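You operate a simulated robot arm through the tools that you are given. There is no shell and no other tool. Be economical: measure what you need, move in short steps, check, and stop when the job is done.

Carry out the task below with a simulated two-armed robot. There is one attempt and no reset: what you move stays moved.

JOB
Cap the blue cartridge, drop the collar named on the white bench card over its knob and rack it.
Fine: collars are in the lower drawer, shut it again; well A of the white rack. Set down upright: blue cartridge.

Only the result counts: the job must be done as asked and must still hold three seconds after the hand-in. Knocking over, shifting, dropping, spilling or breaking anything else fails it. A push-on lid holds only when it is set on centred and level and pressed home; a screw cap is set on level and turned clockwise until tight.

ROBOT AND FRAMES
Two 7-joint arms with fingered hands on one trunk, on a base that drives. Base frame: it is fixed to the floor where the robot stands at the start and does not move with it; the origin is under the middle of the robot, x ahead of it, y to its left, z up. Lengths are in mm, angles in rad, forces in N, time in s.
The left shoulder is at the start at [51, 152, 1147], the right one opposite. With the tool pointing down near the work surface each hand reaches from about 420 to 820 mm from the robot's upright axis, wherever it stands, measured 20 degrees to its own side. Places, roughly: black piston (5x5x3 cm) [400, 3600, 900]; blue cap (6x6x3 cm) [500, 3200, 900]; blue cartridge [500, 3500, 1000]; green collar, orange collar, purple collar [750, 3750, 500]; lower blue drawer [700, 3700, 500]; well a of the white rack [-300, 2600, 900]. Payload 3.8 kg a hand.
The tool frame of a hand sits at the grasp point between the pads (the TCP): z along the fingers, y along the line on which they close. The tips reach 30 mm beyond it. The gripper opens to 104 mm. The gripper's body begins 35 mm behind the TCP. The gripper is a hand of 5 fingers: y runs from the thumb to the fingers, the wrist lies at [-15, -104, -178] in the tool frame.
Orientation is that of the tool frame in the base frame, as a unit quaternion [x, y, z, w]. With the fingers straight down and the wrist toward the robot, the tool's x, y and z point along [0, 1, 0], [1, 0, 0] and [0, 0, -1] of the base frame.

CONTROLS
- The arms move only by the tool apply_moves. It takes "left_rows", "right_rows" or both (then of equal length, played together; a hand with none holds still); each is a list of rows, each a list of 6 numbers: the turn, a rotation vector about the tool's x, y, z in rad, then the shift along the tool's x, y, z in m. In form: [[ax, ay, az, tx, ty, tz], ...]. A call has 1 to 8 rows; each row shifts and turns the commanded pose from where the row before left it, along the tool's axes as they then stand. A row lasts 0.2 s, in which the tool goes at most 50 mm and 0.15 rad; a call with a longer step from one row to the next is refused whole. Where a pose cannot be reached the arm comes as near as it can. A force on the tool above 50 N (or 10 N above the force at the start of the call, whichever is more), or a blocked arm, ends the call early, and 0.2 s more pass. In this call time passes only in rows, and 0.2 s behind the last. The reply holds the time, the measured pose of the TCP, the force on the tool along the base axes, the opening and the grip force, in the units named above and with some noise, with the torque about the TCP (base axes, N m) and any sound that the robot's microphone picked up.
- Cameras (640 x 400 px; columns grow to the right, rows downward): "scene" is now at [153.5, -1.6, 1295.3]; the picture's right is [-0.01, -1.00, 0.00], its down [-0.61, 0.01, -0.79] and it looks along [0.79, -0.01, -0.61] (base axes); focal length 279 px, centre (320, 200). "left" rides on the left gripper at [-80, -78, -141] in its tool frame; the picture's right is [-0.78, -0.30, 0.56], its down [0.53, -0.78, 0.33] and it looks along [0.33, 0.56, 0.76] (tool axes); focal length 247 px, centre (320, 200). "right" rides on the right gripper at [80, -78, -141] in its tool frame; the picture's right is [-0.78, 0.30, -0.56], its down [-0.53, -0.78, 0.33] and it looks along [-0.33, 0.56, 0.76] (tool axes); focal length 247 px, centre (320, 200).
- camera(camera): a new picture of that camera. No time passes.
- lift_body(by): slides the trunk up (or, below 0, down) by that many mm; the arms and the scene camera ride with it, the base frame stays. It gives what a move gives, with no picture.
- roll_base(legs): drives the robot by 1 to 6 legs, each [ahead, left, turn to the left] in mm, mm and rad, along the robot's own axes; the way and the turn of a leg run together, so that a leg with both is an arc; at most 1500 mm and 3.142 rad a leg. The arms and the cameras ride along, it lands a little off, and it stops where it bumps. It gives what a move gives.
- finger_targets(index, middle, ring, little, thumb_bend, thumb_turn, hand): sets how far each is bent, from 0 (flat) to 1 (curled in); at 0.3 the hand is open as for a grip, at 0.7 the pads meet at the TCP. One left out holds its place. A second passes; each finger stops where it meets its share of the squeeze, and holds until it gets a number again. It is the only way to open and close the hand. It gives what a move gives, with no picture; readings hold the bend of each and the force on index, middle, ring, little, thumb and palm. thumb_turn goes from beside the hand (0) to across from the fingers (1), as for a grip.
- head_to(pan, tilt): turns the head with the scene camera to pan (to the left, within 1.396 rad either way) and tilt (down, from -0.506 to 1.204), counted from straight ahead of the robot. It gives what a move gives.
- measure_at(camera, pixels): for up to 12 pixels [column, row] of the newest picture of that camera ("zoom" is the newest enlarged one), the place [x, y, z] in the base frame of the surface seen there, good to about 2 mm. No time passes.
- enlarge(camera, box): a new picture of the part [left, top, right, bottom] of that camera's present view, enlarged. No time passes.
- hand_in(): hands the job in; it is judged then, once.

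Work in short steps. Measure before you move; look again where a grasp or a placing could have gone wrong, and mend it. You have 90 turns and 72 pictures in all, those below and enlarged ones among them. Open the grippers and draw the arms clear of the work before you hand the job in, unless the task says otherwise; then end with one line.

The tools are called as a command line: name --argument value ..., lists and objects as JSON in quotes. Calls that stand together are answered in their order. apply_moves: Moves the arms, as the interface text tells. Its arguments: {"type":"object","properties":{"left_rows":{"type":"array"},"right_rows":{"type":"array"}},"required":[]} The other tools are called the same way: lift_body (by) slides the trunk up or down; finger_targets (index, middle, ring, little, thumb_bend, thumb_turn, hand) moves the fingers one by one; roll_base (legs) drives the base; head_to (pan, tilt) turns the head that bears the scene camera; camera (camera) takes a picture; measure_at (camera, pixels) gives the place of the surface under pixels of a picture; enlarge (camera, box) takes an enlarged picture of a part of a camera's view; hand_in () hands the job in.

At the start:

```text
time_s: 0.0
left_eef_pos: [449.1, 224.7, 1114.8]
left_tcp_rot: [0.707, 0.707, 0.0, 0.0]
left_ft_force: [-0.5, 0.2, 0.1]
left_wrist_torque: [0.0, 0.01, -0.01]
left_gripper_width: 103.8
left_grip_force: 0.1
left_shape: jaw
left_bend: [0.3, 0.3, 0.3, 0.3, 0.3, 0.98]
left_finger forces: [0.0, 0.1, 0.0, 0.1, 0.1, 0.1]
right_eef_pos: [458.8, -190.6, 1108.3]
right_tcp_rot: [0.707, 0.707, 0.0, 0.0]
right_ft_force: [0.0, -0.5, 0.3]
right_wrist_torque: [-0.02, -0.01, -0.03]
right_gripper_width: 104.0
right_grip_force: 0.0
right_shape: jaw
right_bend: [0.3, 0.3, 0.3, 0.3, 0.3, 0.98]
right_finger forces: [0.0, 0.0, 0.0, 0.0, 0.0, 0.0]
trunk travel left (down, up): [-225.0, 231.0]
robot x, y, heading: [3.5, 3.8, 0.002]
head pan, tilt: [-0.01, 0.518]
```

scene: 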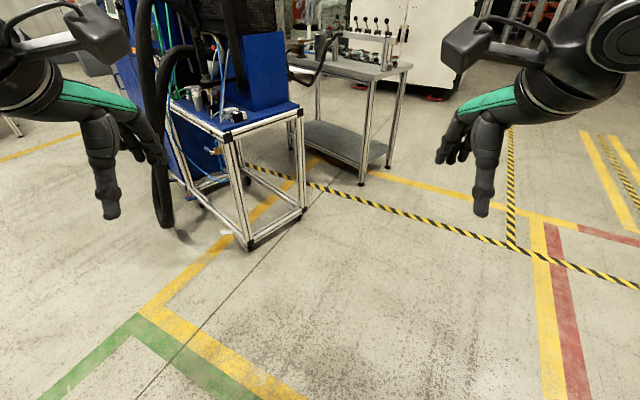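
right: 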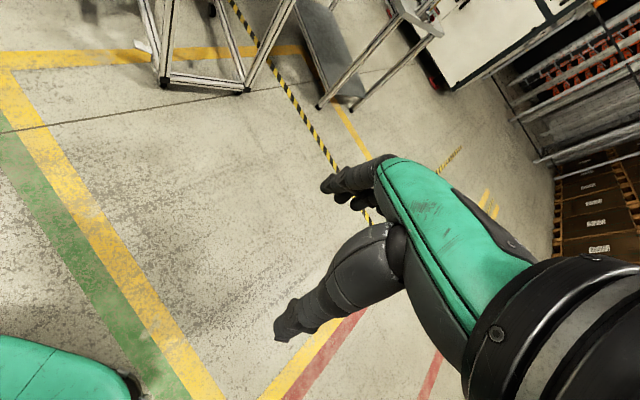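
left: 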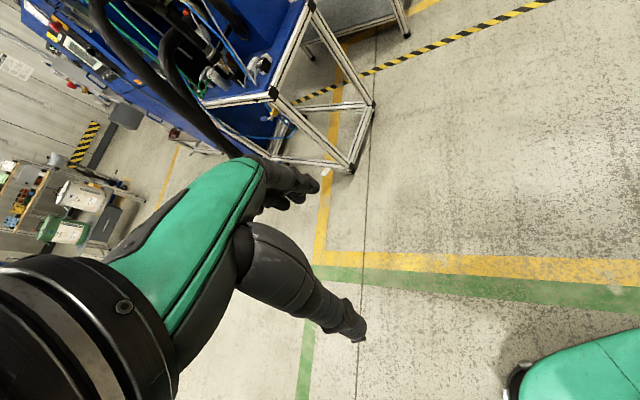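

I see only a machine ahead; the workplace is about 3.4 m to the left. I turn the head left to see the way.

head_to --pan 1.35 --tilt 0.35

camera --camera "scene"

```text
time_s: 1.5
left_eef_pos: [450.6, 224.0, 1115.1]
left_tcp_rot: [0.707, 0.707, 0.0, -0.001]
left_ft_force: [0.3, 0.5, -0.4]
left_wrist_torque: [0.02, 0.03, -0.02]
left_gripper_width: 103.9
left_grip_force: 0.0
left_shape: jaw
left_bend: [0.3, 0.3, 0.3, 0.3, 0.3, 0.98]
left_finger forces: [0.0, 0.0, 0.0, 0.0, 0.0, 0.0]
right_eef_pos: [459.1, -190.8, 1107.8]
right_tcp_rot: [0.707, 0.707, 0.0, 0.0]
right_ft_force: [1.0, 0.6, 0.5]
right_wrist_torque: [0.04, -0.03, 0.01]
right_gripper_width: 103.5
right_grip_force: 0.1
right_shape: jaw
right_bend: [0.3, 0.3, 0.3, 0.3, 0.3, 0.98]
right_finger forces: [0.1, 0.1, 0.0, 0.1, 0.1, 0.1]
trunk travel left (down, up): [-225.0, 231.0]
robot x, y, heading: [-0.6, -0.9, 0.002]
head pan, tilt: [1.349, 0.351]
```

```text
68 pictures are left
```

scene: 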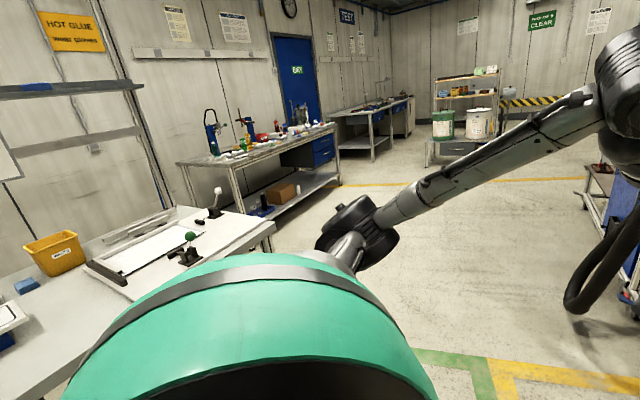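

The benches stand along the wall to the left; the tidy one with blue drawers at (310,150) looks like the workplace. I measure some points.

measure_at --camera "scene" --pixels '[[320, 150], [238, 172], [183, 162], [338, 124], [262, 150], [275, 225], [410, 98], [330, 122], [337, 185], [216, 145], [380, 115], [245, 125]]'

enlarge --camera "scene" --box '[160, 80, 440, 255]'

```text
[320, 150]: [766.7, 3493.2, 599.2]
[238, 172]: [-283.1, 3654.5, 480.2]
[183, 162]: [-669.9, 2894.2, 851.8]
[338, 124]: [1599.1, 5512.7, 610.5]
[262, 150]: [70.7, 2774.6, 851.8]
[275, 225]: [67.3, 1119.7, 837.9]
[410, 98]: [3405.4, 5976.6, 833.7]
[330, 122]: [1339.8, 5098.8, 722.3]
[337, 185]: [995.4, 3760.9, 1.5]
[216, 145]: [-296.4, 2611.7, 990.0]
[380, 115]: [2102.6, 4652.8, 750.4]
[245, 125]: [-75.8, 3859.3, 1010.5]
```

```text
2.29 times, centred on (300, 168) of scene
```

zoom: 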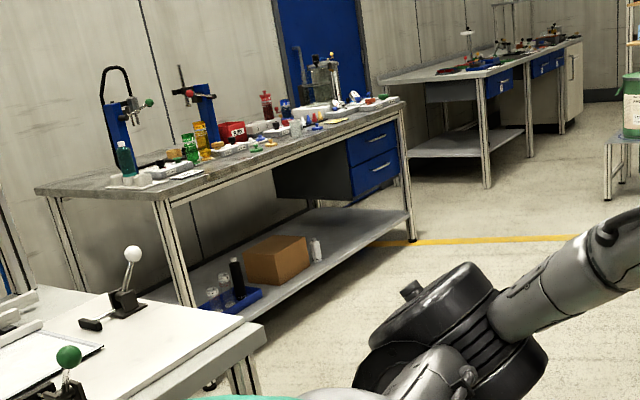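

The bench is rotated in the frame; I measure its corners and the drawers in the zoom.

measure_at --camera "zoom" --pixels '[[160, 197], [400, 103], [38, 190], [350, 155], [396, 135], [375, 175], [250, 155], [412, 238], [188, 302], [262, 330], [240, 350], [130, 178]]'

```text
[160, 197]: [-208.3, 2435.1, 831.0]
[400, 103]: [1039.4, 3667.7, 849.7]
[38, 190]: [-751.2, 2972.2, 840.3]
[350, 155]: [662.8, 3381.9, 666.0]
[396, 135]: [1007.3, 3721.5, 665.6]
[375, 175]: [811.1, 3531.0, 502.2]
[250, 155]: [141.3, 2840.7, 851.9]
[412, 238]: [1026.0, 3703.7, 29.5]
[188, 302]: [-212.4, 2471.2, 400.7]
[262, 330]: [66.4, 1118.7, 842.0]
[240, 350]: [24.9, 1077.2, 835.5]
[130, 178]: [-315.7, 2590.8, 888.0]
```

Bench front runs at 45° from (-208,2435) to (1039,3668). I check the machine and near-bench footprints for the way.

head_to --pan 0.7 --tilt 0.55

camera --camera "scene"

```text
time_s: 2.5
left_eef_pos: [450.9, 224.8, 1115.4]
left_tcp_rot: [0.707, 0.707, 0.0, 0.0]
left_ft_force: [0.2, -0.5, -0.2]
left_wrist_torque: [-0.01, -0.01, 0.01]
left_gripper_width: 103.6
left_grip_force: 0.0
left_shape: jaw
left_bend: [0.3, 0.3, 0.3, 0.3, 0.3, 0.98]
left_finger forces: [0.0, 0.0, 0.0, 0.0, 0.1, 0.0]
right_eef_pos: [458.3, -190.4, 1107.5]
right_tcp_rot: [0.707, 0.708, 0.0, 0.0]
right_ft_force: [-0.3, -0.3, -0.2]
right_wrist_torque: [0.01, 0.02, -0.03]
right_gripper_width: 103.8
right_grip_force: 0.1
right_shape: jaw
right_bend: [0.3, 0.3, 0.3, 0.3, 0.3, 0.98]
right_finger forces: [0.1, 0.0, 0.0, 0.1, 0.0, 0.1]
trunk travel left (down, up): [-225.0, 231.0]
robot x, y, heading: [0.4, -1.2, -0.001]
head pan, tilt: [0.7, 0.55]
```

```text
66 pictures are left
```

scene: 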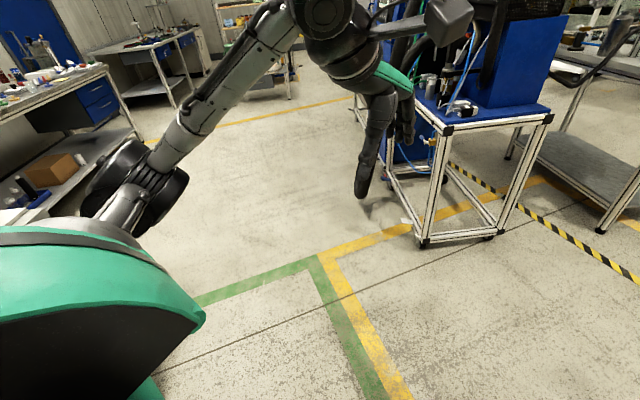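

measure_at --camera "scene" --pixels '[[422, 243], [490, 237], [365, 125], [318, 258], [220, 290], [260, 150], [290, 98], [145, 145], [185, 106]]'

```text
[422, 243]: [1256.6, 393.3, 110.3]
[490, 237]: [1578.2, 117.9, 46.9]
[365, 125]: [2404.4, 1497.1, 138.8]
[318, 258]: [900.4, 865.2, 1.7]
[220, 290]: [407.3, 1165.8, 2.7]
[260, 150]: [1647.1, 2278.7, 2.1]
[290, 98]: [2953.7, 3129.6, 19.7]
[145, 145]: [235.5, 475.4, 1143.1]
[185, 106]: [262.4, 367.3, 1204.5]
```

The floor is free between the near bench corner (67,1119) and the machine (1257,393). I drive to about (1250,2600) and turn to face the bench (heading 2.356), still ~0.9 m off it.

roll_base --legs '[[0, 0, 1.123], [1443, 0, 0], [1443, 0, 0], [0, 0, 1.233]]'

head_to --pan 0 --tilt 0.5

camera --camera "scene"

```text
time_s: 22.3
left_eef_pos: [785.2, 2780.1, 1115.2]
left_tcp_rot: [-0.358, 0.934, 0.0, 0.0]
left_ft_force: [0.7, -0.2, 0.4]
left_wrist_torque: [-0.03, -0.02, -0.01]
left_gripper_width: 103.8
left_grip_force: 0.1
left_shape: jaw
left_bend: [0.3, 0.3, 0.3, 0.3, 0.3, 0.98]
left_finger forces: [0.1, 0.1, 0.0, 0.1, 0.1, 0.1]
right_eef_pos: [1087.3, 3064.3, 1106.7]
right_tcp_rot: [-0.357, 0.934, 0.001, -0.001]
right_ft_force: [0.4, 0.0, -0.1]
right_wrist_torque: [-0.01, -0.01, -0.01]
right_gripper_width: 103.7
right_grip_force: 0.0
right_shape: jaw
right_bend: [0.3, 0.3, 0.3, 0.3, 0.3, 0.98]
right_finger forces: [0.1, 0.1, 0.0, 0.0, 0.0, 0.1]
trunk travel left (down, up): [-225.0, 231.0]
robot x, y, heading: [1254.0, 2598.4, 2.301]
head pan, tilt: [0.7, 0.55]
```

```text
time_s: 23.4
left_eef_pos: [782.4, 2779.4, 1115.3]
left_tcp_rot: [-0.359, 0.933, 0.0, 0.0]
left_ft_force: [-0.2, -0.2, 0.5]
left_wrist_torque: [0.02, 0.03, -0.01]
left_gripper_width: 103.5
left_grip_force: 0.0
left_shape: jaw
left_bend: [0.3, 0.3, 0.3, 0.3, 0.3, 0.98]
left_finger forces: [0.1, 0.0, 0.0, 0.0, 0.1, 0.0]
right_eef_pos: [1086.7, 3064.7, 1108.0]
right_tcp_rot: [-0.358, 0.934, 0.0, 0.0]
right_ft_force: [-0.2, -0.3, 0.2]
right_wrist_torque: [0.0, -0.03, -0.01]
right_gripper_width: 103.6
right_grip_force: 0.1
right_shape: jaw
right_bend: [0.3, 0.3, 0.3, 0.3, 0.3, 0.98]
right_finger forces: [0.0, 0.0, 0.0, 0.0, 0.0, 0.1]
trunk travel left (down, up): [-225.0, 231.0]
robot x, y, heading: [1250.2, 2595.8, 2.294]
head pan, tilt: [0.0, 0.499]
```

```text
65 pictures are left
```

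scene: 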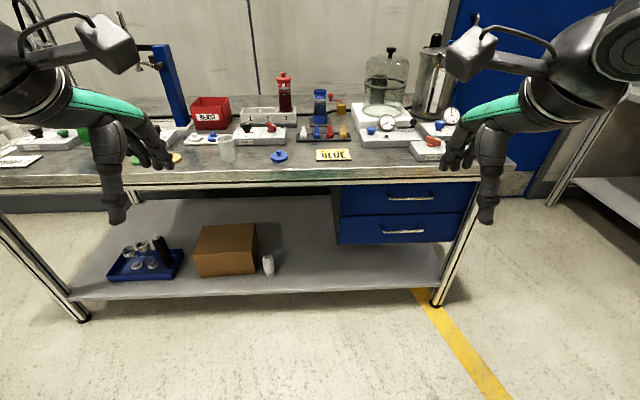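

The bench shows blue cartridge at (320,105), blue cap at (279,156), drawers at (400,215). I zoom in on the items.

enlarge --camera "scene" --box '[210, 70, 370, 170]'

measure_at --camera "zoom" --pixels '[[440, 85], [440, 130], [278, 340], [278, 345], [495, 340], [440, 250], [370, 255], [535, 245], [520, 150], [65, 300]]'

measure_at --camera "scene" --pixels '[[410, 198], [410, 231], [342, 217], [475, 211], [342, 243], [100, 188], [512, 172], [15, 160], [25, 162], [180, 150]]'

```text
4.00 times, centred on (290, 120) of scene
```

zoom: 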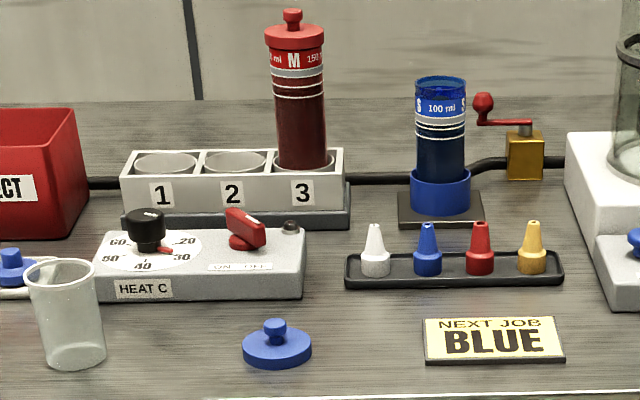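

```text
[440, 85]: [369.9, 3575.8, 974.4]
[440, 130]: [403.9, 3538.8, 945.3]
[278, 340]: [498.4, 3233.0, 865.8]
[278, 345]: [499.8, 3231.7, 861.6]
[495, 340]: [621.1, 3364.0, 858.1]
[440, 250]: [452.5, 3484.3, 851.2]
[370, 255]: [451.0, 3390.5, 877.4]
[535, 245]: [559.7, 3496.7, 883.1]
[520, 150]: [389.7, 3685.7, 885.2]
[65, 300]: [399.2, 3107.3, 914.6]
```

```text
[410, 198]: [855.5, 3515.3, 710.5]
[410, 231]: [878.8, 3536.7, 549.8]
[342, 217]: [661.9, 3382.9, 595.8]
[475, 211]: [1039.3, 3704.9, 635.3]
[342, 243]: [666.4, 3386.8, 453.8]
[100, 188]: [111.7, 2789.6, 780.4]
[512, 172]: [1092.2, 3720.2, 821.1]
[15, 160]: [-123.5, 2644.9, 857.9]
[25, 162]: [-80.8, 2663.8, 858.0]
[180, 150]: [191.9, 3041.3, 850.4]
```

The yellow card says BLUE, but the white card seems to be at the left (20,160). I zoom there.

enlarge --camera "scene" --box '[0, 110, 96, 170]'

enlarge --camera "scene" --box '[330, 80, 490, 180]'

```text
6.67 times, centred on (48, 140) of scene
```

zoom: 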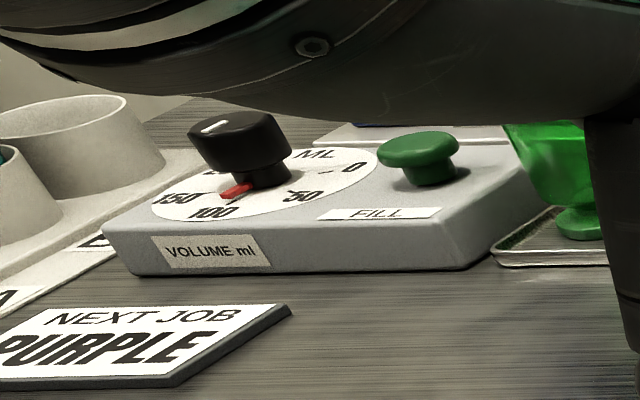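

```text
4.00 times, centred on (410, 130) of scene
```

zoom: 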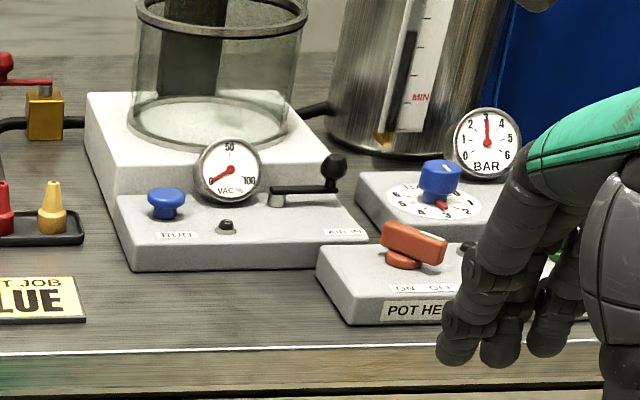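

White card says PURPLE. I drive to a station in front of the cap: turn a little, 280 left, 440 ahead.

roll_base --legs '[[0, 0, 0.045], [0, 280, 0], [430, 0, 0]]'

head_to --pan -0.2 --tilt 0.65

camera --camera "scene"

camera --camera "right"

```text
time_s: 27.9
left_eef_pos: [273.6, 2868.6, 1116.0]
left_tcp_rot: [-0.378, 0.926, -0.001, 0.0]
left_ft_force: [-0.3, -0.1, 0.1]
left_wrist_torque: [0.02, 0.02, 0.0]
left_gripper_width: 104.0
left_grip_force: 0.0
left_shape: jaw
left_bend: [0.3, 0.3, 0.3, 0.3, 0.3, 0.98]
left_finger forces: [0.0, 0.1, 0.1, 0.0, 0.0, 0.0]
right_eef_pos: [564.9, 3165.8, 1108.0]
right_tcp_rot: [-0.378, 0.926, 0.0, 0.0]
right_ft_force: [0.1, -1.0, 0.5]
right_wrist_torque: [-0.03, -0.05, 0.02]
right_gripper_width: 103.6
right_grip_force: 0.0
right_shape: jaw
right_bend: [0.3, 0.3, 0.3, 0.3, 0.3, 0.98]
right_finger forces: [0.0, 0.0, 0.0, 0.0, 0.0, 0.0]
trunk travel left (down, up): [-225.0, 231.0]
robot x, y, heading: [746.3, 2704.6, 2.343]
head pan, tilt: [0.0, 0.499]
```

```text
time_s: 28.7
left_eef_pos: [274.2, 2868.5, 1115.7]
left_tcp_rot: [-0.378, 0.926, 0.0, 0.0]
left_ft_force: [0.6, -0.4, 0.1]
left_wrist_torque: [0.01, 0.0, -0.04]
left_gripper_width: 103.7
left_grip_force: 0.1
left_shape: jaw
left_bend: [0.3, 0.3, 0.3, 0.3, 0.3, 0.98]
left_finger forces: [0.0, 0.1, 0.0, 0.0, 0.0, 0.0]
right_eef_pos: [563.2, 3164.7, 1107.2]
right_tcp_rot: [-0.378, 0.926, 0.0, 0.0]
right_ft_force: [0.2, 0.3, 0.1]
right_wrist_torque: [0.01, -0.02, 0.0]
right_gripper_width: 103.6
right_grip_force: 0.1
right_shape: jaw
right_bend: [0.3, 0.3, 0.3, 0.3, 0.3, 0.98]
right_finger forces: [0.0, 0.0, 0.1, 0.0, 0.0, 0.0]
trunk travel left (down, up): [-225.0, 231.0]
robot x, y, heading: [755.3, 2701.2, 2.345]
head pan, tilt: [-0.201, 0.649]
```

```text
61 pictures are left
```

scene: 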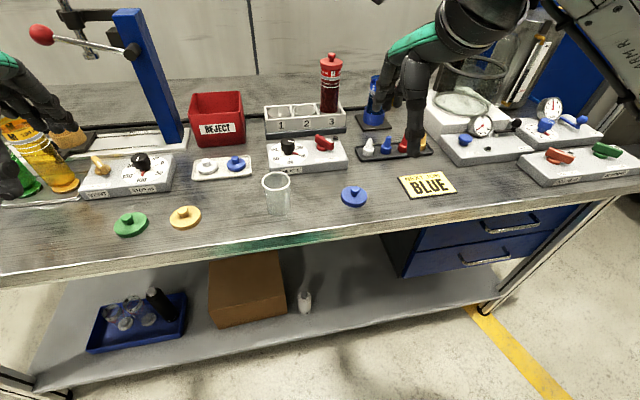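

```text
60 pictures are left
```

right: 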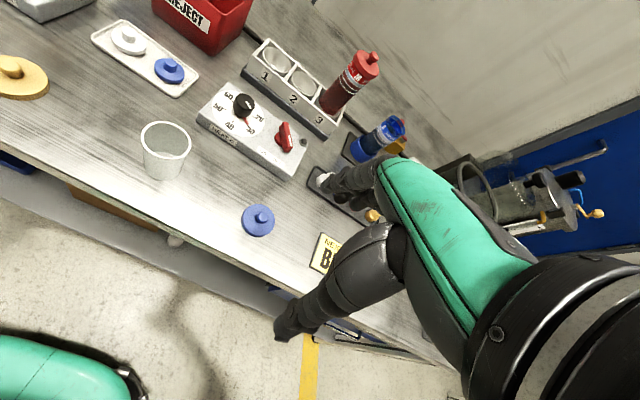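

Two blue caps: bench (354,195) and tray (235,163). I zoom and measure both and the cartridge.

enlarge --camera "right" --box '[80, 10, 420, 250]'

enlarge --camera "scene" --box '[330, 60, 410, 110]'

measure_at --camera "scene" --pixels '[[354, 188], [342, 197], [367, 197], [354, 205], [235, 160], [228, 163], [245, 163], [375, 80], [366, 103], [384, 103], [332, 50], [137, 5]]'

measure_at --camera "right" --pixels '[[258, 212], [258, 207], [242, 220], [274, 220], [258, 235], [391, 127], [384, 117], [402, 130], [395, 117], [388, 134], [170, 62], [260, 228]]'

```text
1.67 times, centred on (250, 130) of right
```

zoom: 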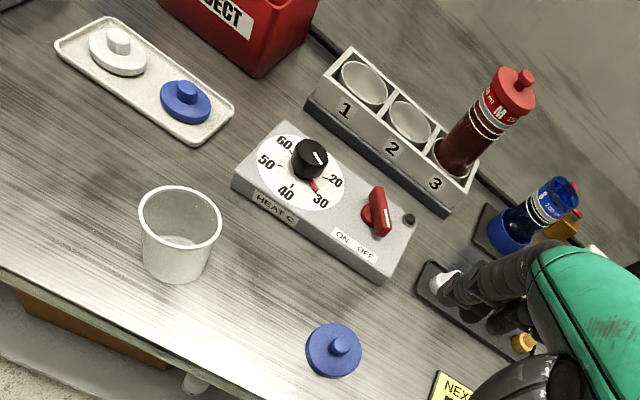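

```text
8.00 times, centred on (370, 85) of scene
```

zoom: 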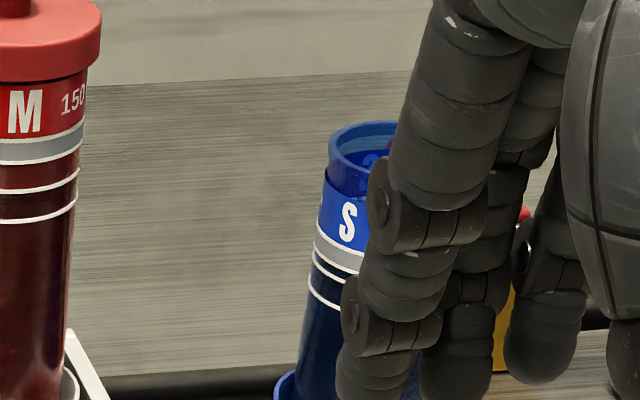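

```text
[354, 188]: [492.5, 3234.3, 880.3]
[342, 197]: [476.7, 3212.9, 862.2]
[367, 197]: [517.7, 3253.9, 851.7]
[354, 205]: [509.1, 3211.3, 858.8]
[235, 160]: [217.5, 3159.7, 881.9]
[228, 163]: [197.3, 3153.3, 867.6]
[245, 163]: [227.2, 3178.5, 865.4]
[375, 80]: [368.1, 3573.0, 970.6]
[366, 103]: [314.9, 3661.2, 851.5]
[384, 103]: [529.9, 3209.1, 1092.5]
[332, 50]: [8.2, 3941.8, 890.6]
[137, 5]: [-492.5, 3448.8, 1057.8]
```

```text
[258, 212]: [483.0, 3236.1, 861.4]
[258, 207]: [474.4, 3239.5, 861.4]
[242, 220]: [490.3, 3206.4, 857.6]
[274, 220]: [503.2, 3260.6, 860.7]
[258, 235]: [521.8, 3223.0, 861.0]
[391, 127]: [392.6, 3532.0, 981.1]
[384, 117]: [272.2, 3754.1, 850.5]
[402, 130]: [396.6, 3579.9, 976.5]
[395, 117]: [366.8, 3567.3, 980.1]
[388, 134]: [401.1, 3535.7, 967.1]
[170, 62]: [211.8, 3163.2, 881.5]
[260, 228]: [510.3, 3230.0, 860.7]
```

Bench cap centre ≈ (498,3232), disc top 861, knob top 881. I move the right hand forward 94 mm then down to about z 935, and look.

apply_moves --right_rows '[[0, 0, 0, 0, 0.047, 0], [0, 0, 0, 0, 0.047, 0], [0, 0, 0, 0, 0, 0.045], [0, 0, 0, 0, 0, 0.045], [0, 0, 0, 0, 0, 0.045], [0, 0, 0, 0, 0, 0.037]]'

camera --camera "right"

enlarge --camera "scene" --box '[260, 100, 460, 225]'

```text
time_s: 30.1
left_eef_pos: [274.9, 2868.3, 1114.5]
left_tcp_rot: [-0.377, 0.926, 0.0, -0.001]
left_ft_force: [0.4, 0.3, -0.7]
left_wrist_torque: [0.02, 0.02, -0.04]
left_gripper_width: 103.7
left_grip_force: 0.1
left_shape: jaw
left_bend: [0.3, 0.3, 0.3, 0.3, 0.3, 0.98]
left_finger forces: [0.1, 0.0, 0.0, 0.0, 0.0, 0.1]
right_eef_pos: [498.0, 3233.9, 932.3]
right_tcp_rot: [-0.379, 0.926, 0.0, 0.0]
right_ft_force: [0.0, 0.0, 0.1]
right_wrist_torque: [-0.01, 0.03, 0.0]
right_gripper_width: 103.8
right_grip_force: 0.2
right_shape: jaw
right_bend: [0.3, 0.3, 0.3, 0.3, 0.3, 0.98]
right_finger forces: [0.0, 0.0, 0.0, 0.0, 0.1, 0.1]
trunk travel left (down, up): [-225.0, 231.0]
robot x, y, heading: [750.6, 2708.3, 2.351]
head pan, tilt: [-0.201, 0.649]
```

```text
57 pictures are left
```

right: 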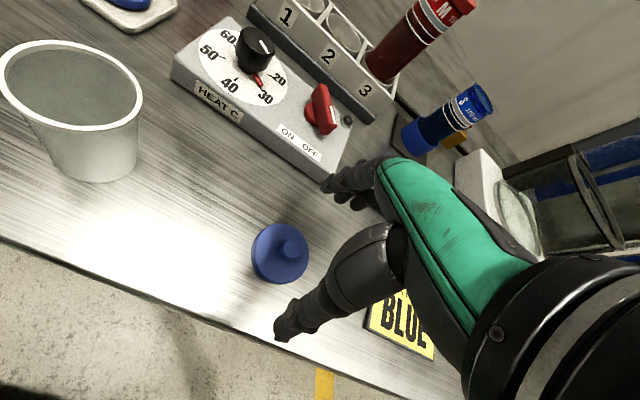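

```text
3.20 times, centred on (360, 162) of scene
```

zoom: 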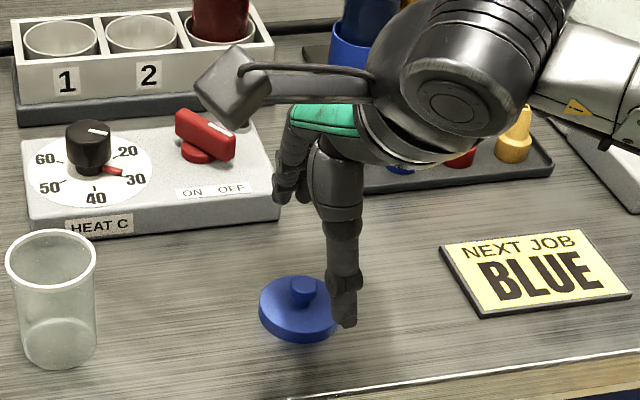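

I check the knob position precisely in this close picture.

measure_at --camera "right" --pixels '[[288, 243], [295, 247], [281, 241], [253, 250], [306, 250], [278, 226], [282, 280], [285, 285], [477, 97], [466, 96], [492, 100], [484, 86]]'

```text
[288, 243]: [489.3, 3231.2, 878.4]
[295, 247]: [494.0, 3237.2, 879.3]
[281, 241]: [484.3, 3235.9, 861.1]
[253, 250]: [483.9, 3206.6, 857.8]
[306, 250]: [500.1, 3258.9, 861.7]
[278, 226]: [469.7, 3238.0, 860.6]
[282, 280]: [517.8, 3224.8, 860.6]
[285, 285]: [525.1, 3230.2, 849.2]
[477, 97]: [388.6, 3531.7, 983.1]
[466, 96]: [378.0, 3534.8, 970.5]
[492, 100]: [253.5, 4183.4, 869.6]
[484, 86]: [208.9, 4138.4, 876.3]
```

Cap centre ≈ (493,3233). I shift +4 x, +3 y and descend 37 mm so tips end just over the disc, then close.

apply_moves --right_rows '[[0, 0, 0, 0.004, 0.003, 0.02], [0, 0, 0, 0, 0, 0.017]]'

finger_targets --hand "right" --index 0.55 --middle 0.55 --ring 0.55 --little 0.55 --thumb_bend 0.55

camera --camera "right"

enlarge --camera "scene" --box '[300, 130, 420, 205]'

```text
time_s: 30.7
left_eef_pos: [274.1, 2868.5, 1114.9]
left_tcp_rot: [-0.378, 0.926, 0.0, -0.001]
left_ft_force: [0.1, -0.5, 0.4]
left_wrist_torque: [0.01, 0.06, -0.01]
left_gripper_width: 103.7
left_grip_force: 0.0
left_shape: jaw
left_bend: [0.3, 0.3, 0.3, 0.3, 0.3, 0.98]
left_finger forces: [0.1, 0.0, 0.0, 0.0, 0.0, 0.0]
right_eef_pos: [494.2, 3231.9, 898.0]
right_tcp_rot: [-0.377, 0.926, 0.0, 0.0]
right_ft_force: [0.2, 0.3, -0.1]
right_wrist_torque: [-0.02, -0.01, -0.01]
right_gripper_width: 103.6
right_grip_force: 0.1
right_shape: jaw
right_bend: [0.3, 0.3, 0.3, 0.3, 0.3, 0.98]
right_finger forces: [0.0, 0.0, 0.0, 0.0, 0.0, 0.1]
trunk travel left (down, up): [-225.0, 231.0]
robot x, y, heading: [748.2, 2702.0, 2.347]
head pan, tilt: [-0.201, 0.649]
```

```text
time_s: 31.7
left_eef_pos: [274.3, 2868.5, 1114.3]
left_tcp_rot: [-0.378, 0.926, 0.0, 0.0]
left_ft_force: [-0.4, 0.1, 0.0]
left_wrist_torque: [-0.01, -0.01, 0.01]
left_gripper_width: 103.6
left_grip_force: 0.1
left_shape: jaw
left_bend: [0.3, 0.3, 0.3, 0.3, 0.3, 0.98]
left_finger forces: [0.1, 0.0, 0.0, 0.0, 0.0, 0.1]
right_eef_pos: [493.6, 3232.4, 897.7]
right_tcp_rot: [-0.378, 0.926, 0.0, 0.0]
right_ft_force: [-0.1, 0.6, 0.0]
right_wrist_torque: [0.01, 0.0, -0.01]
right_gripper_width: 39.4
right_grip_force: 0.1
right_shape: fingers
right_bend: [0.55, 0.55, 0.55, 0.55, 0.55, 0.98]
right_finger forces: [0.0, 0.0, 0.1, 0.0, 0.0, 0.0]
trunk travel left (down, up): [-225.0, 231.0]
robot x, y, heading: [750.4, 2702.1, 2.344]
head pan, tilt: [-0.201, 0.649]
```

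```text
55 pictures are left
```

right: 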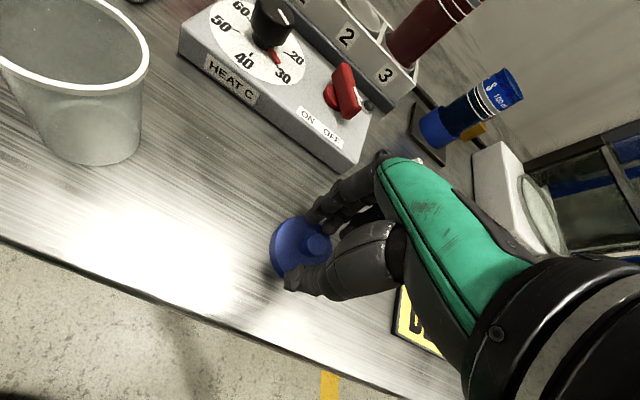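

```text
5.33 times, centred on (360, 168) of scene
```

zoom: 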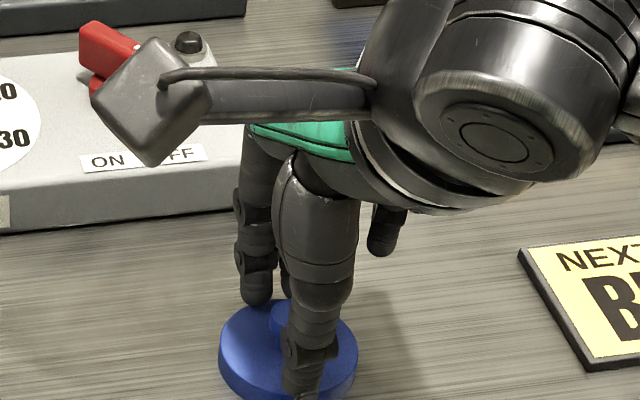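

The fingertips flank the knob at disc level. I go 4 mm lower and close onto the knob.

apply_moves --right_rows '[[0, 0, 0, 0, 0, 0.004]]'

finger_targets --hand "right" --index 0.72 --middle 0.72 --ring 0.72 --little 0.72 --thumb_bend 0.72

```text
time_s: 32.1
left_eef_pos: [274.9, 2867.1, 1114.6]
left_tcp_rot: [-0.378, 0.926, 0.0, 0.0]
left_ft_force: [0.5, -0.1, 0.0]
left_wrist_torque: [-0.02, -0.03, 0.0]
left_gripper_width: 103.7
left_grip_force: 0.0
left_shape: jaw
left_bend: [0.3, 0.3, 0.3, 0.3, 0.3, 0.98]
left_finger forces: [0.1, 0.0, 0.0, 0.0, 0.0, 0.0]
right_eef_pos: [494.6, 3231.9, 895.0]
right_tcp_rot: [-0.378, 0.926, 0.001, -0.001]
right_ft_force: [0.3, 1.0, 4.4]
right_wrist_torque: [0.17, 0.06, -0.01]
right_gripper_width: 39.7
right_grip_force: 1.8
right_shape: fingers
right_bend: [0.55, 0.55, 0.55, 0.55, 0.55, 0.98]
right_finger forces: [0.1, 4.9, 0.0, 0.0, 0.0, 0.1]
trunk travel left (down, up): [-225.0, 231.0]
robot x, y, heading: [750.5, 2708.0, 2.345]
head pan, tilt: [-0.201, 0.649]
```

```text
time_s: 33.1
left_eef_pos: [273.6, 2867.9, 1115.4]
left_tcp_rot: [-0.378, 0.926, 0.0, 0.0]
left_ft_force: [0.5, 0.1, 0.5]
left_wrist_torque: [0.01, 0.01, 0.0]
left_gripper_width: 103.6
left_grip_force: 0.1
left_shape: jaw
left_bend: [0.3, 0.3, 0.3, 0.3, 0.3, 0.98]
left_finger forces: [0.0, 0.0, 0.0, 0.0, 0.1, 0.1]
right_eef_pos: [494.6, 3231.4, 894.1]
right_tcp_rot: [-0.378, 0.926, 0.0, 0.0]
right_ft_force: [0.5, 0.9, 2.4]
right_wrist_torque: [-0.07, -0.06, 0.02]
right_gripper_width: 7.4
right_grip_force: 9.3
right_shape: fingers
right_bend: [0.71, 0.71, 0.72, 0.72, 0.67, 0.97]
right_finger forces: [5.0, 3.8, 0.0, 0.1, 9.6, 0.0]
trunk travel left (down, up): [-225.0, 231.0]
robot x, y, heading: [749.1, 2704.8, 2.35]
head pan, tilt: [-0.201, 0.649]
```

Index, middle and thumb grip (9 N). I lift 40 mm and look.

apply_moves --right_rows '[[0, 0, 0, 0, 0, -0.02], [0, 0, 0, 0, 0, -0.02]]'

camera --camera "right"

enlarge --camera "scene" --box '[300, 130, 420, 205]'

```text
time_s: 33.7
left_eef_pos: [274.6, 2868.0, 1115.2]
left_tcp_rot: [-0.377, 0.926, 0.001, 0.0]
left_ft_force: [-0.7, -0.3, 0.2]
left_wrist_torque: [0.03, 0.04, -0.01]
left_gripper_width: 103.5
left_grip_force: 0.1
left_shape: jaw
left_bend: [0.3, 0.3, 0.3, 0.3, 0.3, 0.98]
left_finger forces: [0.0, 0.1, 0.0, 0.0, 0.1, 0.1]
right_eef_pos: [495.0, 3231.4, 933.7]
right_tcp_rot: [-0.378, 0.926, 0.0, 0.0]
right_ft_force: [0.6, 0.7, -0.4]
right_wrist_torque: [0.01, 0.02, 0.0]
right_gripper_width: 7.1
right_grip_force: 8.5
right_shape: fingers
right_bend: [0.71, 0.71, 0.72, 0.72, 0.67, 0.96]
right_finger forces: [7.1, 4.0, 0.0, 0.1, 6.1, 0.0]
trunk travel left (down, up): [-225.0, 231.0]
robot x, y, heading: [747.5, 2705.0, 2.347]
head pan, tilt: [-0.201, 0.649]
```

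```text
53 pictures are left
```

right: 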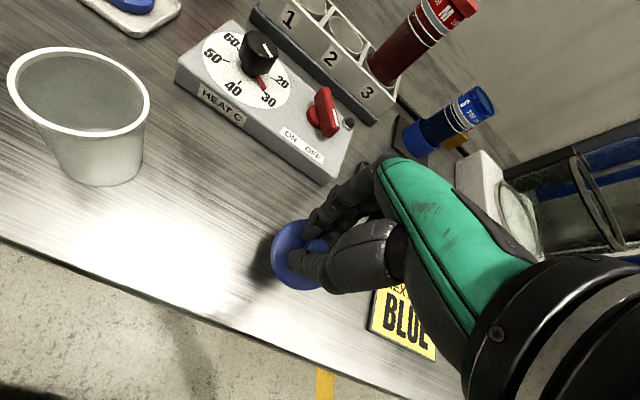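

```text
5.33 times, centred on (360, 168) of scene
```

zoom: 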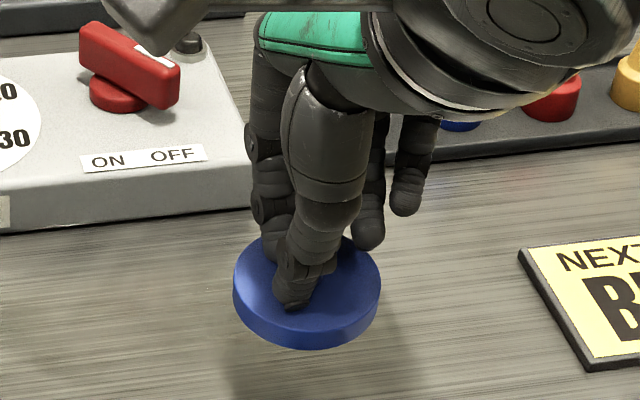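

The cap is held. I measure its rim for offset and tilt.

measure_at --camera "zoom" --pixels '[[240, 290], [372, 275], [310, 325], [265, 262], [350, 245], [375, 290], [245, 300], [330, 343]]'

measure_at --camera "right" --pixels '[[275, 250], [290, 285], [282, 240], [295, 226], [310, 287]]'

```text
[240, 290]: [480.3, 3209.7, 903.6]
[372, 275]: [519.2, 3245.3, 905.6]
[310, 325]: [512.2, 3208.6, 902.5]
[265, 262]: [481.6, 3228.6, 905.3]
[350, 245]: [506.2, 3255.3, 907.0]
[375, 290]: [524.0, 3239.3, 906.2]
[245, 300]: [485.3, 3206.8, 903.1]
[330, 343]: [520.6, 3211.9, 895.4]
```

```text
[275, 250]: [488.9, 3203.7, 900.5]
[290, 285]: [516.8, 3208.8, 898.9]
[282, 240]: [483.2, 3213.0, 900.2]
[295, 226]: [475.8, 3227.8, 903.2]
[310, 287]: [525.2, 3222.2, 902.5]
```

Disc centre ≈ (500,3229), slightly tilted (far/right side up ≈0.08/0.04), I'll correct later. I lift to z≈1090 and drive 120 right, 180 ahead toward the cartridge.

apply_moves --right_rows '[[0, 0, 0, 0, 0, -0.04], [0, 0, 0, 0, 0, -0.04], [0, 0, 0, 0, 0, -0.04], [0, 0, 0, 0, 0, -0.035]]'

roll_base --legs '[[0, -120, 0], [170, 0, 0]]'

camera --camera "right"

camera --camera "scene"

```text
time_s: 34.7
left_eef_pos: [272.8, 2866.8, 1115.2]
left_tcp_rot: [-0.377, 0.926, 0.0, 0.0]
left_ft_force: [0.0, 0.8, -0.5]
left_wrist_torque: [0.02, 0.01, 0.0]
left_gripper_width: 103.6
left_grip_force: 0.1
left_shape: jaw
left_bend: [0.3, 0.3, 0.3, 0.3, 0.3, 0.98]
left_finger forces: [0.1, 0.1, 0.1, 0.0, 0.0, 0.0]
right_eef_pos: [494.2, 3230.6, 1092.2]
right_tcp_rot: [-0.379, 0.926, 0.0, 0.0]
right_ft_force: [-0.2, -0.4, 0.0]
right_wrist_torque: [0.02, 0.0, -0.01]
right_gripper_width: 7.1
right_grip_force: 9.1
right_shape: fingers
right_bend: [0.71, 0.71, 0.72, 0.72, 0.67, 0.96]
right_finger forces: [7.0, 4.3, 0.0, 0.0, 6.0, 0.0]
trunk travel left (down, up): [-225.0, 231.0]
robot x, y, heading: [747.3, 2707.4, 2.341]
head pan, tilt: [-0.201, 0.649]
```

```text
time_s: 37.0
left_eef_pos: [245.2, 3070.2, 1116.1]
left_tcp_rot: [-0.377, 0.926, 0.0, 0.0]
left_ft_force: [0.2, 0.0, 0.9]
left_wrist_torque: [0.0, 0.01, 0.01]
left_gripper_width: 103.8
left_grip_force: 0.1
left_shape: jaw
left_bend: [0.3, 0.3, 0.3, 0.3, 0.3, 0.98]
left_finger forces: [0.0, 0.0, 0.0, 0.1, 0.0, 0.0]
right_eef_pos: [466.6, 3433.8, 1092.2]
right_tcp_rot: [-0.377, 0.926, 0.001, 0.0]
right_ft_force: [0.9, 0.2, 0.8]
right_wrist_torque: [-0.02, 0.04, 0.0]
right_gripper_width: 7.3
right_grip_force: 9.1
right_shape: fingers
right_bend: [0.71, 0.71, 0.72, 0.72, 0.67, 0.96]
right_finger forces: [7.1, 4.3, 0.0, 0.0, 5.8, 0.0]
trunk travel left (down, up): [-225.0, 231.0]
robot x, y, heading: [720.2, 2907.7, 2.347]
head pan, tilt: [-0.201, 0.649]
```

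```text
51 pictures are left
```

right: 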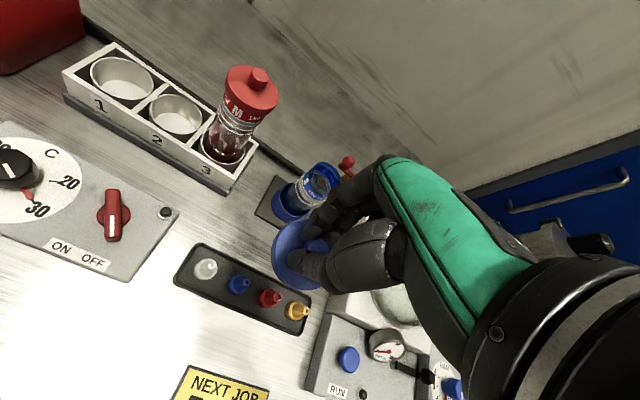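

```text
50 pictures are left
```

scene: 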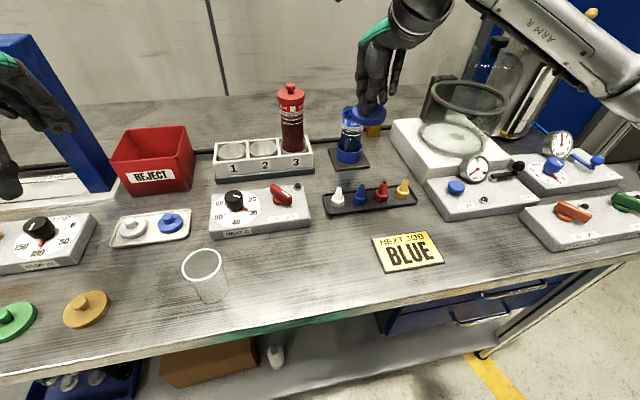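

I zoom the right camera on the cartridge rim and the held cap.

enlarge --camera "right" --box '[240, 145, 368, 225]'

measure_at --camera "zoom" --pixels '[[278, 200], [300, 240], [390, 85], [480, 130], [330, 140], [492, 175], [395, 250], [430, 95], [310, 170], [340, 280]]'

enlarge --camera "scene" --box '[310, 85, 422, 175]'

```text
5.00 times, centred on (304, 185) of right
```

zoom: 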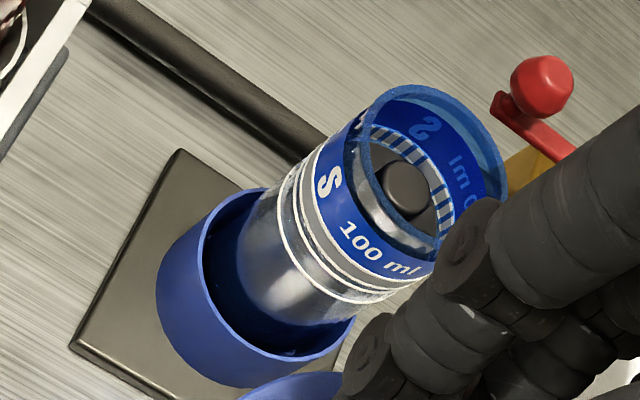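

```text
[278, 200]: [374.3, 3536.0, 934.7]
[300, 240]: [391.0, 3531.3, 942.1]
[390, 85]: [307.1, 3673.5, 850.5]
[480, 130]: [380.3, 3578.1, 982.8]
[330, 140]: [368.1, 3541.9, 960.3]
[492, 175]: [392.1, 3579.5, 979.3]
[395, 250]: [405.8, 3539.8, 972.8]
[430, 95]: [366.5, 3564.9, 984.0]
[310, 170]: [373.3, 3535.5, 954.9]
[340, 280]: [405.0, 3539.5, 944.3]
```

```text
4.44 times, centred on (366, 130) of scene
```

zoom: 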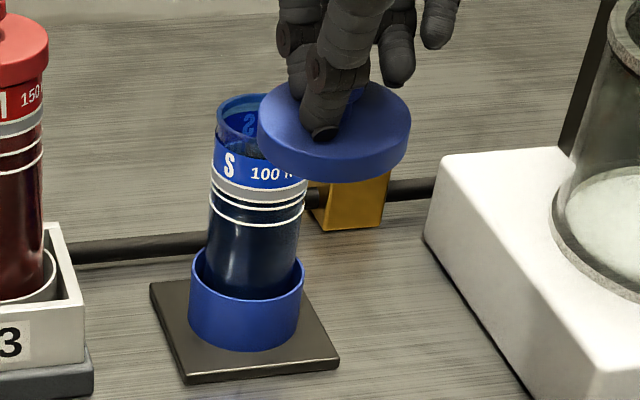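

Cartridge axis ≈ (387.5,3555.5), rim z≈983. I measure the held cap's rim now.

measure_at --camera "zoom" --pixels '[[268, 110], [405, 110], [335, 152], [290, 145], [385, 140], [285, 88], [375, 86], [335, 178], [264, 130], [408, 140], [300, 130], [240, 98]]'

```text
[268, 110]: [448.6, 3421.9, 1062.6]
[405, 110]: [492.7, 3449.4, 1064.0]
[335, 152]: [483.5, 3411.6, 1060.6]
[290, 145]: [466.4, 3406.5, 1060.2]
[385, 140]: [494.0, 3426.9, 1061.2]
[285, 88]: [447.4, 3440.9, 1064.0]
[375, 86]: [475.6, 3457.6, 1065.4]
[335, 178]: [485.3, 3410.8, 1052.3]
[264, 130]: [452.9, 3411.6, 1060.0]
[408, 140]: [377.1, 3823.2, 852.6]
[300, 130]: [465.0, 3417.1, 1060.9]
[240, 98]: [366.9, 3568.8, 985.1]
```

Cap tilt is ~0.075 (far up) and ~0.042 (right up). I move over the cartridge (148 forward, 27 right), then correct the tilt.

apply_moves --right_rows '[[0, 0, 0, -0.007, 0.037, 0], [0, 0, 0, -0.007, 0.037, 0], [0, 0, 0, -0.007, 0.037, 0], [0, 0, 0, -0.0063, 0.0375, 0], [0.075, 0.042, 0, 0, 0, 0], [0, 0, 0, 0, 0, 0.03]]'

enlarge --camera "scene" --box '[300, 75, 412, 165]'

camera --camera "right"

```text
time_s: 38.4
left_eef_pos: [246.8, 3071.3, 1115.8]
left_tcp_rot: [-0.377, 0.926, 0.0, 0.0]
left_ft_force: [-0.8, 0.2, 0.1]
left_wrist_torque: [0.0, 0.02, 0.01]
left_gripper_width: 104.0
left_grip_force: 0.1
left_shape: jaw
left_bend: [0.3, 0.3, 0.3, 0.3, 0.3, 0.98]
left_finger forces: [0.0, 0.1, 0.0, 0.0, 0.1, 0.0]
right_eef_pos: [384.0, 3557.8, 1062.0]
right_tcp_rot: [-0.377, 0.925, -0.043, -0.007]
right_ft_force: [1.2, 0.3, -0.3]
right_wrist_torque: [-0.04, 0.0, 0.01]
right_gripper_width: 7.2
right_grip_force: 8.3
right_shape: fingers
right_bend: [0.71, 0.71, 0.72, 0.72, 0.67, 0.96]
right_finger forces: [7.1, 4.4, 0.0, 0.1, 5.9, 0.0]
trunk travel left (down, up): [-225.0, 231.0]
robot x, y, heading: [723.6, 2901.2, 2.341]
head pan, tilt: [-0.201, 0.649]
```

```text
4.44 times, centred on (356, 120) of scene
```

zoom: 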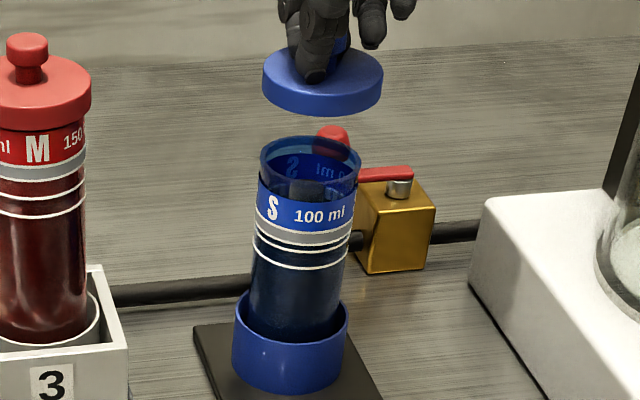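

```text
46 pictures are left
```

right: 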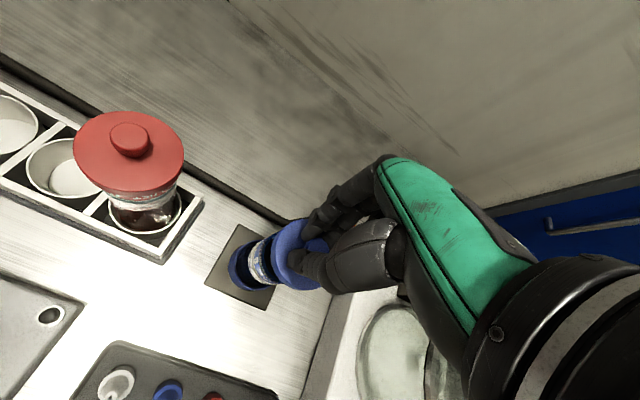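

I measure the cap disc and cartridge rim again.

measure_at --camera "zoom" --pixels '[[268, 72], [377, 72], [318, 92], [285, 85], [360, 84], [280, 58], [368, 60], [320, 108], [262, 165], [355, 172], [306, 182], [345, 148]]'

measure_at --camera "right" --pixels '[[277, 255], [283, 270], [296, 287], [286, 235], [300, 222], [240, 262], [247, 245], [262, 276], [250, 270]]'

```text
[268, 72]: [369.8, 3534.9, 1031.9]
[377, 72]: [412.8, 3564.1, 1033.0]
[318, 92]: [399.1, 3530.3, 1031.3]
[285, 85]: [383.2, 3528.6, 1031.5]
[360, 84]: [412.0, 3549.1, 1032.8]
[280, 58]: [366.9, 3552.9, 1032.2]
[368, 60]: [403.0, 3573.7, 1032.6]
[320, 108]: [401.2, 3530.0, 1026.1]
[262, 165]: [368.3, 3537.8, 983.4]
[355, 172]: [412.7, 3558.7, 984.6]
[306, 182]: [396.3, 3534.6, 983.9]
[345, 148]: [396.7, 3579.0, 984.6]
```

```text
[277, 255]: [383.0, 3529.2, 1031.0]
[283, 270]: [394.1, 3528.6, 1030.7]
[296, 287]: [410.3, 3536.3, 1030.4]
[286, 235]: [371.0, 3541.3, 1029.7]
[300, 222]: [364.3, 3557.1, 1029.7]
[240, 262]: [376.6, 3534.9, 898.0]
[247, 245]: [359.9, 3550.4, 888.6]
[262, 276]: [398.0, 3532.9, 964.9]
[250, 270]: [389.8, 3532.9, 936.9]
```

Cap is level now, and about 2.8 mm short in forward direction. I correct and descend 30 mm vertically.

apply_moves --right_rows '[[0, 0, 0, -0.001, 0.0027, 0], [0, 0, 0, -0.0006, 0.0011, 0.015], [0, 0, 0, -0.0006, 0.0011, 0.015]]'

enlarge --camera "scene" --box '[300, 85, 412, 165]'

```text
time_s: 39.2
left_eef_pos: [245.0, 3071.1, 1115.7]
left_tcp_rot: [-0.377, 0.926, 0.0, 0.0]
left_ft_force: [-0.4, 0.1, 0.1]
left_wrist_torque: [-0.01, 0.0, 0.01]
left_gripper_width: 103.4
left_grip_force: 0.2
left_shape: jaw
left_bend: [0.3, 0.3, 0.3, 0.3, 0.3, 0.98]
left_finger forces: [0.1, 0.0, 0.0, 0.1, 0.0, 0.0]
right_eef_pos: [381.8, 3560.4, 1031.2]
right_tcp_rot: [-0.377, 0.925, -0.043, -0.005]
right_ft_force: [-1.0, 0.4, -0.6]
right_wrist_torque: [0.0, 0.04, -0.02]
right_gripper_width: 7.3
right_grip_force: 8.8
right_shape: fingers
right_bend: [0.71, 0.71, 0.72, 0.72, 0.67, 0.96]
right_finger forces: [7.0, 4.3, 0.1, 0.0, 5.9, 0.0]
trunk travel left (down, up): [-225.0, 231.0]
robot x, y, heading: [719.7, 2906.9, 2.345]
head pan, tilt: [-0.201, 0.649]
```

```text
5.00 times, centred on (356, 125) of scene
```

zoom: 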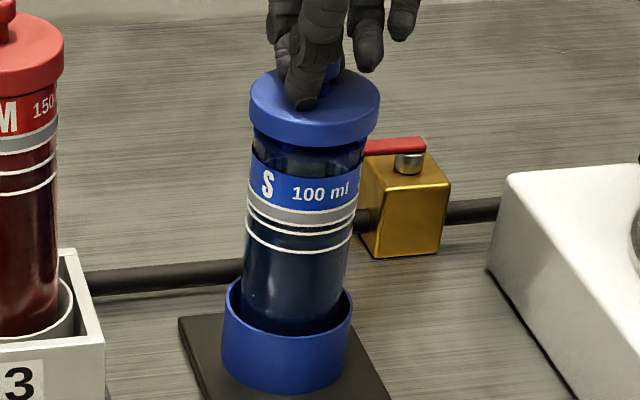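

It looks near centred; I measure disc and cartridge edges once more before pressing.

measure_at --camera "zoom" --pixels '[[253, 98], [377, 100], [316, 118], [316, 135], [253, 115], [376, 120], [254, 165], [356, 190], [305, 195], [280, 130], [350, 130], [254, 200]]'

```text
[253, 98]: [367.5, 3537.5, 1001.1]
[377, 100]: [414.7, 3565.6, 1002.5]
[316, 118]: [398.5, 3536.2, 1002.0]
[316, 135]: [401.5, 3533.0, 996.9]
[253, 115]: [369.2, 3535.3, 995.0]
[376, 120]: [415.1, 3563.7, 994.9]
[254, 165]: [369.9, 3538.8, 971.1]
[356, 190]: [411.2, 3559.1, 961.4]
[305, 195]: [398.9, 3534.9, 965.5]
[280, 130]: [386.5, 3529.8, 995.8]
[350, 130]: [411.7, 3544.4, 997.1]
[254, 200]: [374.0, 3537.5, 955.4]
```

Cap is ~1 mm right and ~1 mm far; I correct that and press down in small steps.

apply_moves --right_rows '[[0, 0, 0, 0.001, -0.0008, 0], [0, 0, 0, -0.0003, 0.0005, 0.006], [0, 0, 0, -0.0002, 0.0003, 0.004], [0, 0, 0, -0.0002, 0.0003, 0.004]]'

```text
time_s: 40.2
left_eef_pos: [245.7, 3070.8, 1115.0]
left_tcp_rot: [-0.377, 0.926, 0.0, 0.0]
left_ft_force: [-1.0, 0.2, -0.1]
left_wrist_torque: [0.07, -0.01, 0.03]
left_gripper_width: 103.5
left_grip_force: 0.0
left_shape: jaw
left_bend: [0.3, 0.3, 0.3, 0.3, 0.3, 0.98]
left_finger forces: [0.0, 0.0, 0.0, 0.0, 0.0, 0.0]
right_eef_pos: [381.5, 3560.3, 1017.3]
right_tcp_rot: [-0.377, 0.925, -0.042, -0.005]
right_ft_force: [-0.1, -0.6, 0.2]
right_wrist_torque: [0.0, 0.02, -0.01]
right_gripper_width: 6.9
right_grip_force: 8.5
right_shape: fingers
right_bend: [0.71, 0.71, 0.72, 0.72, 0.67, 0.96]
right_finger forces: [7.1, 4.3, 0.0, 0.1, 5.9, 0.0]
trunk travel left (down, up): [-225.0, 231.0]
robot x, y, heading: [718.9, 2904.5, 2.345]
head pan, tilt: [-0.201, 0.649]
```

No contact yet though the cap is overlapping the rim (so it is centred over it). I keep pressing.

apply_moves --right_rows '[[0, 0, 0, -0.0001, 0.0002, 0.002], [0, 0, 0, -0.0001, 0.0002, 0.002], [0, 0, 0, -0.0001, 0.0002, 0.002], [0, 0, 0, -0.0001, 0.0002, 0.002]]'

```text
time_s: 41.2
left_eef_pos: [247.0, 3068.4, 1116.6]
left_tcp_rot: [-0.377, 0.926, 0.002, -0.001]
left_ft_force: [0.8, 0.5, 0.4]
left_wrist_torque: [0.01, -0.01, 0.0]
left_gripper_width: 103.8
left_grip_force: 0.0
left_shape: jaw
left_bend: [0.3, 0.3, 0.3, 0.3, 0.3, 0.98]
left_finger forces: [0.1, 0.0, 0.1, 0.1, 0.0, 0.0]
right_eef_pos: [382.4, 3557.5, 1016.3]
right_tcp_rot: [-0.377, 0.925, -0.037, -0.008]
right_ft_force: [-0.5, 3.9, 27.7]
right_wrist_torque: [-0.13, -0.08, -0.03]
right_gripper_width: 7.1
right_grip_force: 21.2
right_shape: fingers
right_bend: [0.72, 0.71, 0.72, 0.72, 0.68, 0.96]
right_finger forces: [17.3, 5.2, 0.0, 0.0, 21.2, 0.0]
trunk travel left (down, up): [-225.0, 231.0]
robot x, y, heading: [721.1, 2911.4, 2.345]
head pan, tilt: [-0.201, 0.649]
heard: snap
```

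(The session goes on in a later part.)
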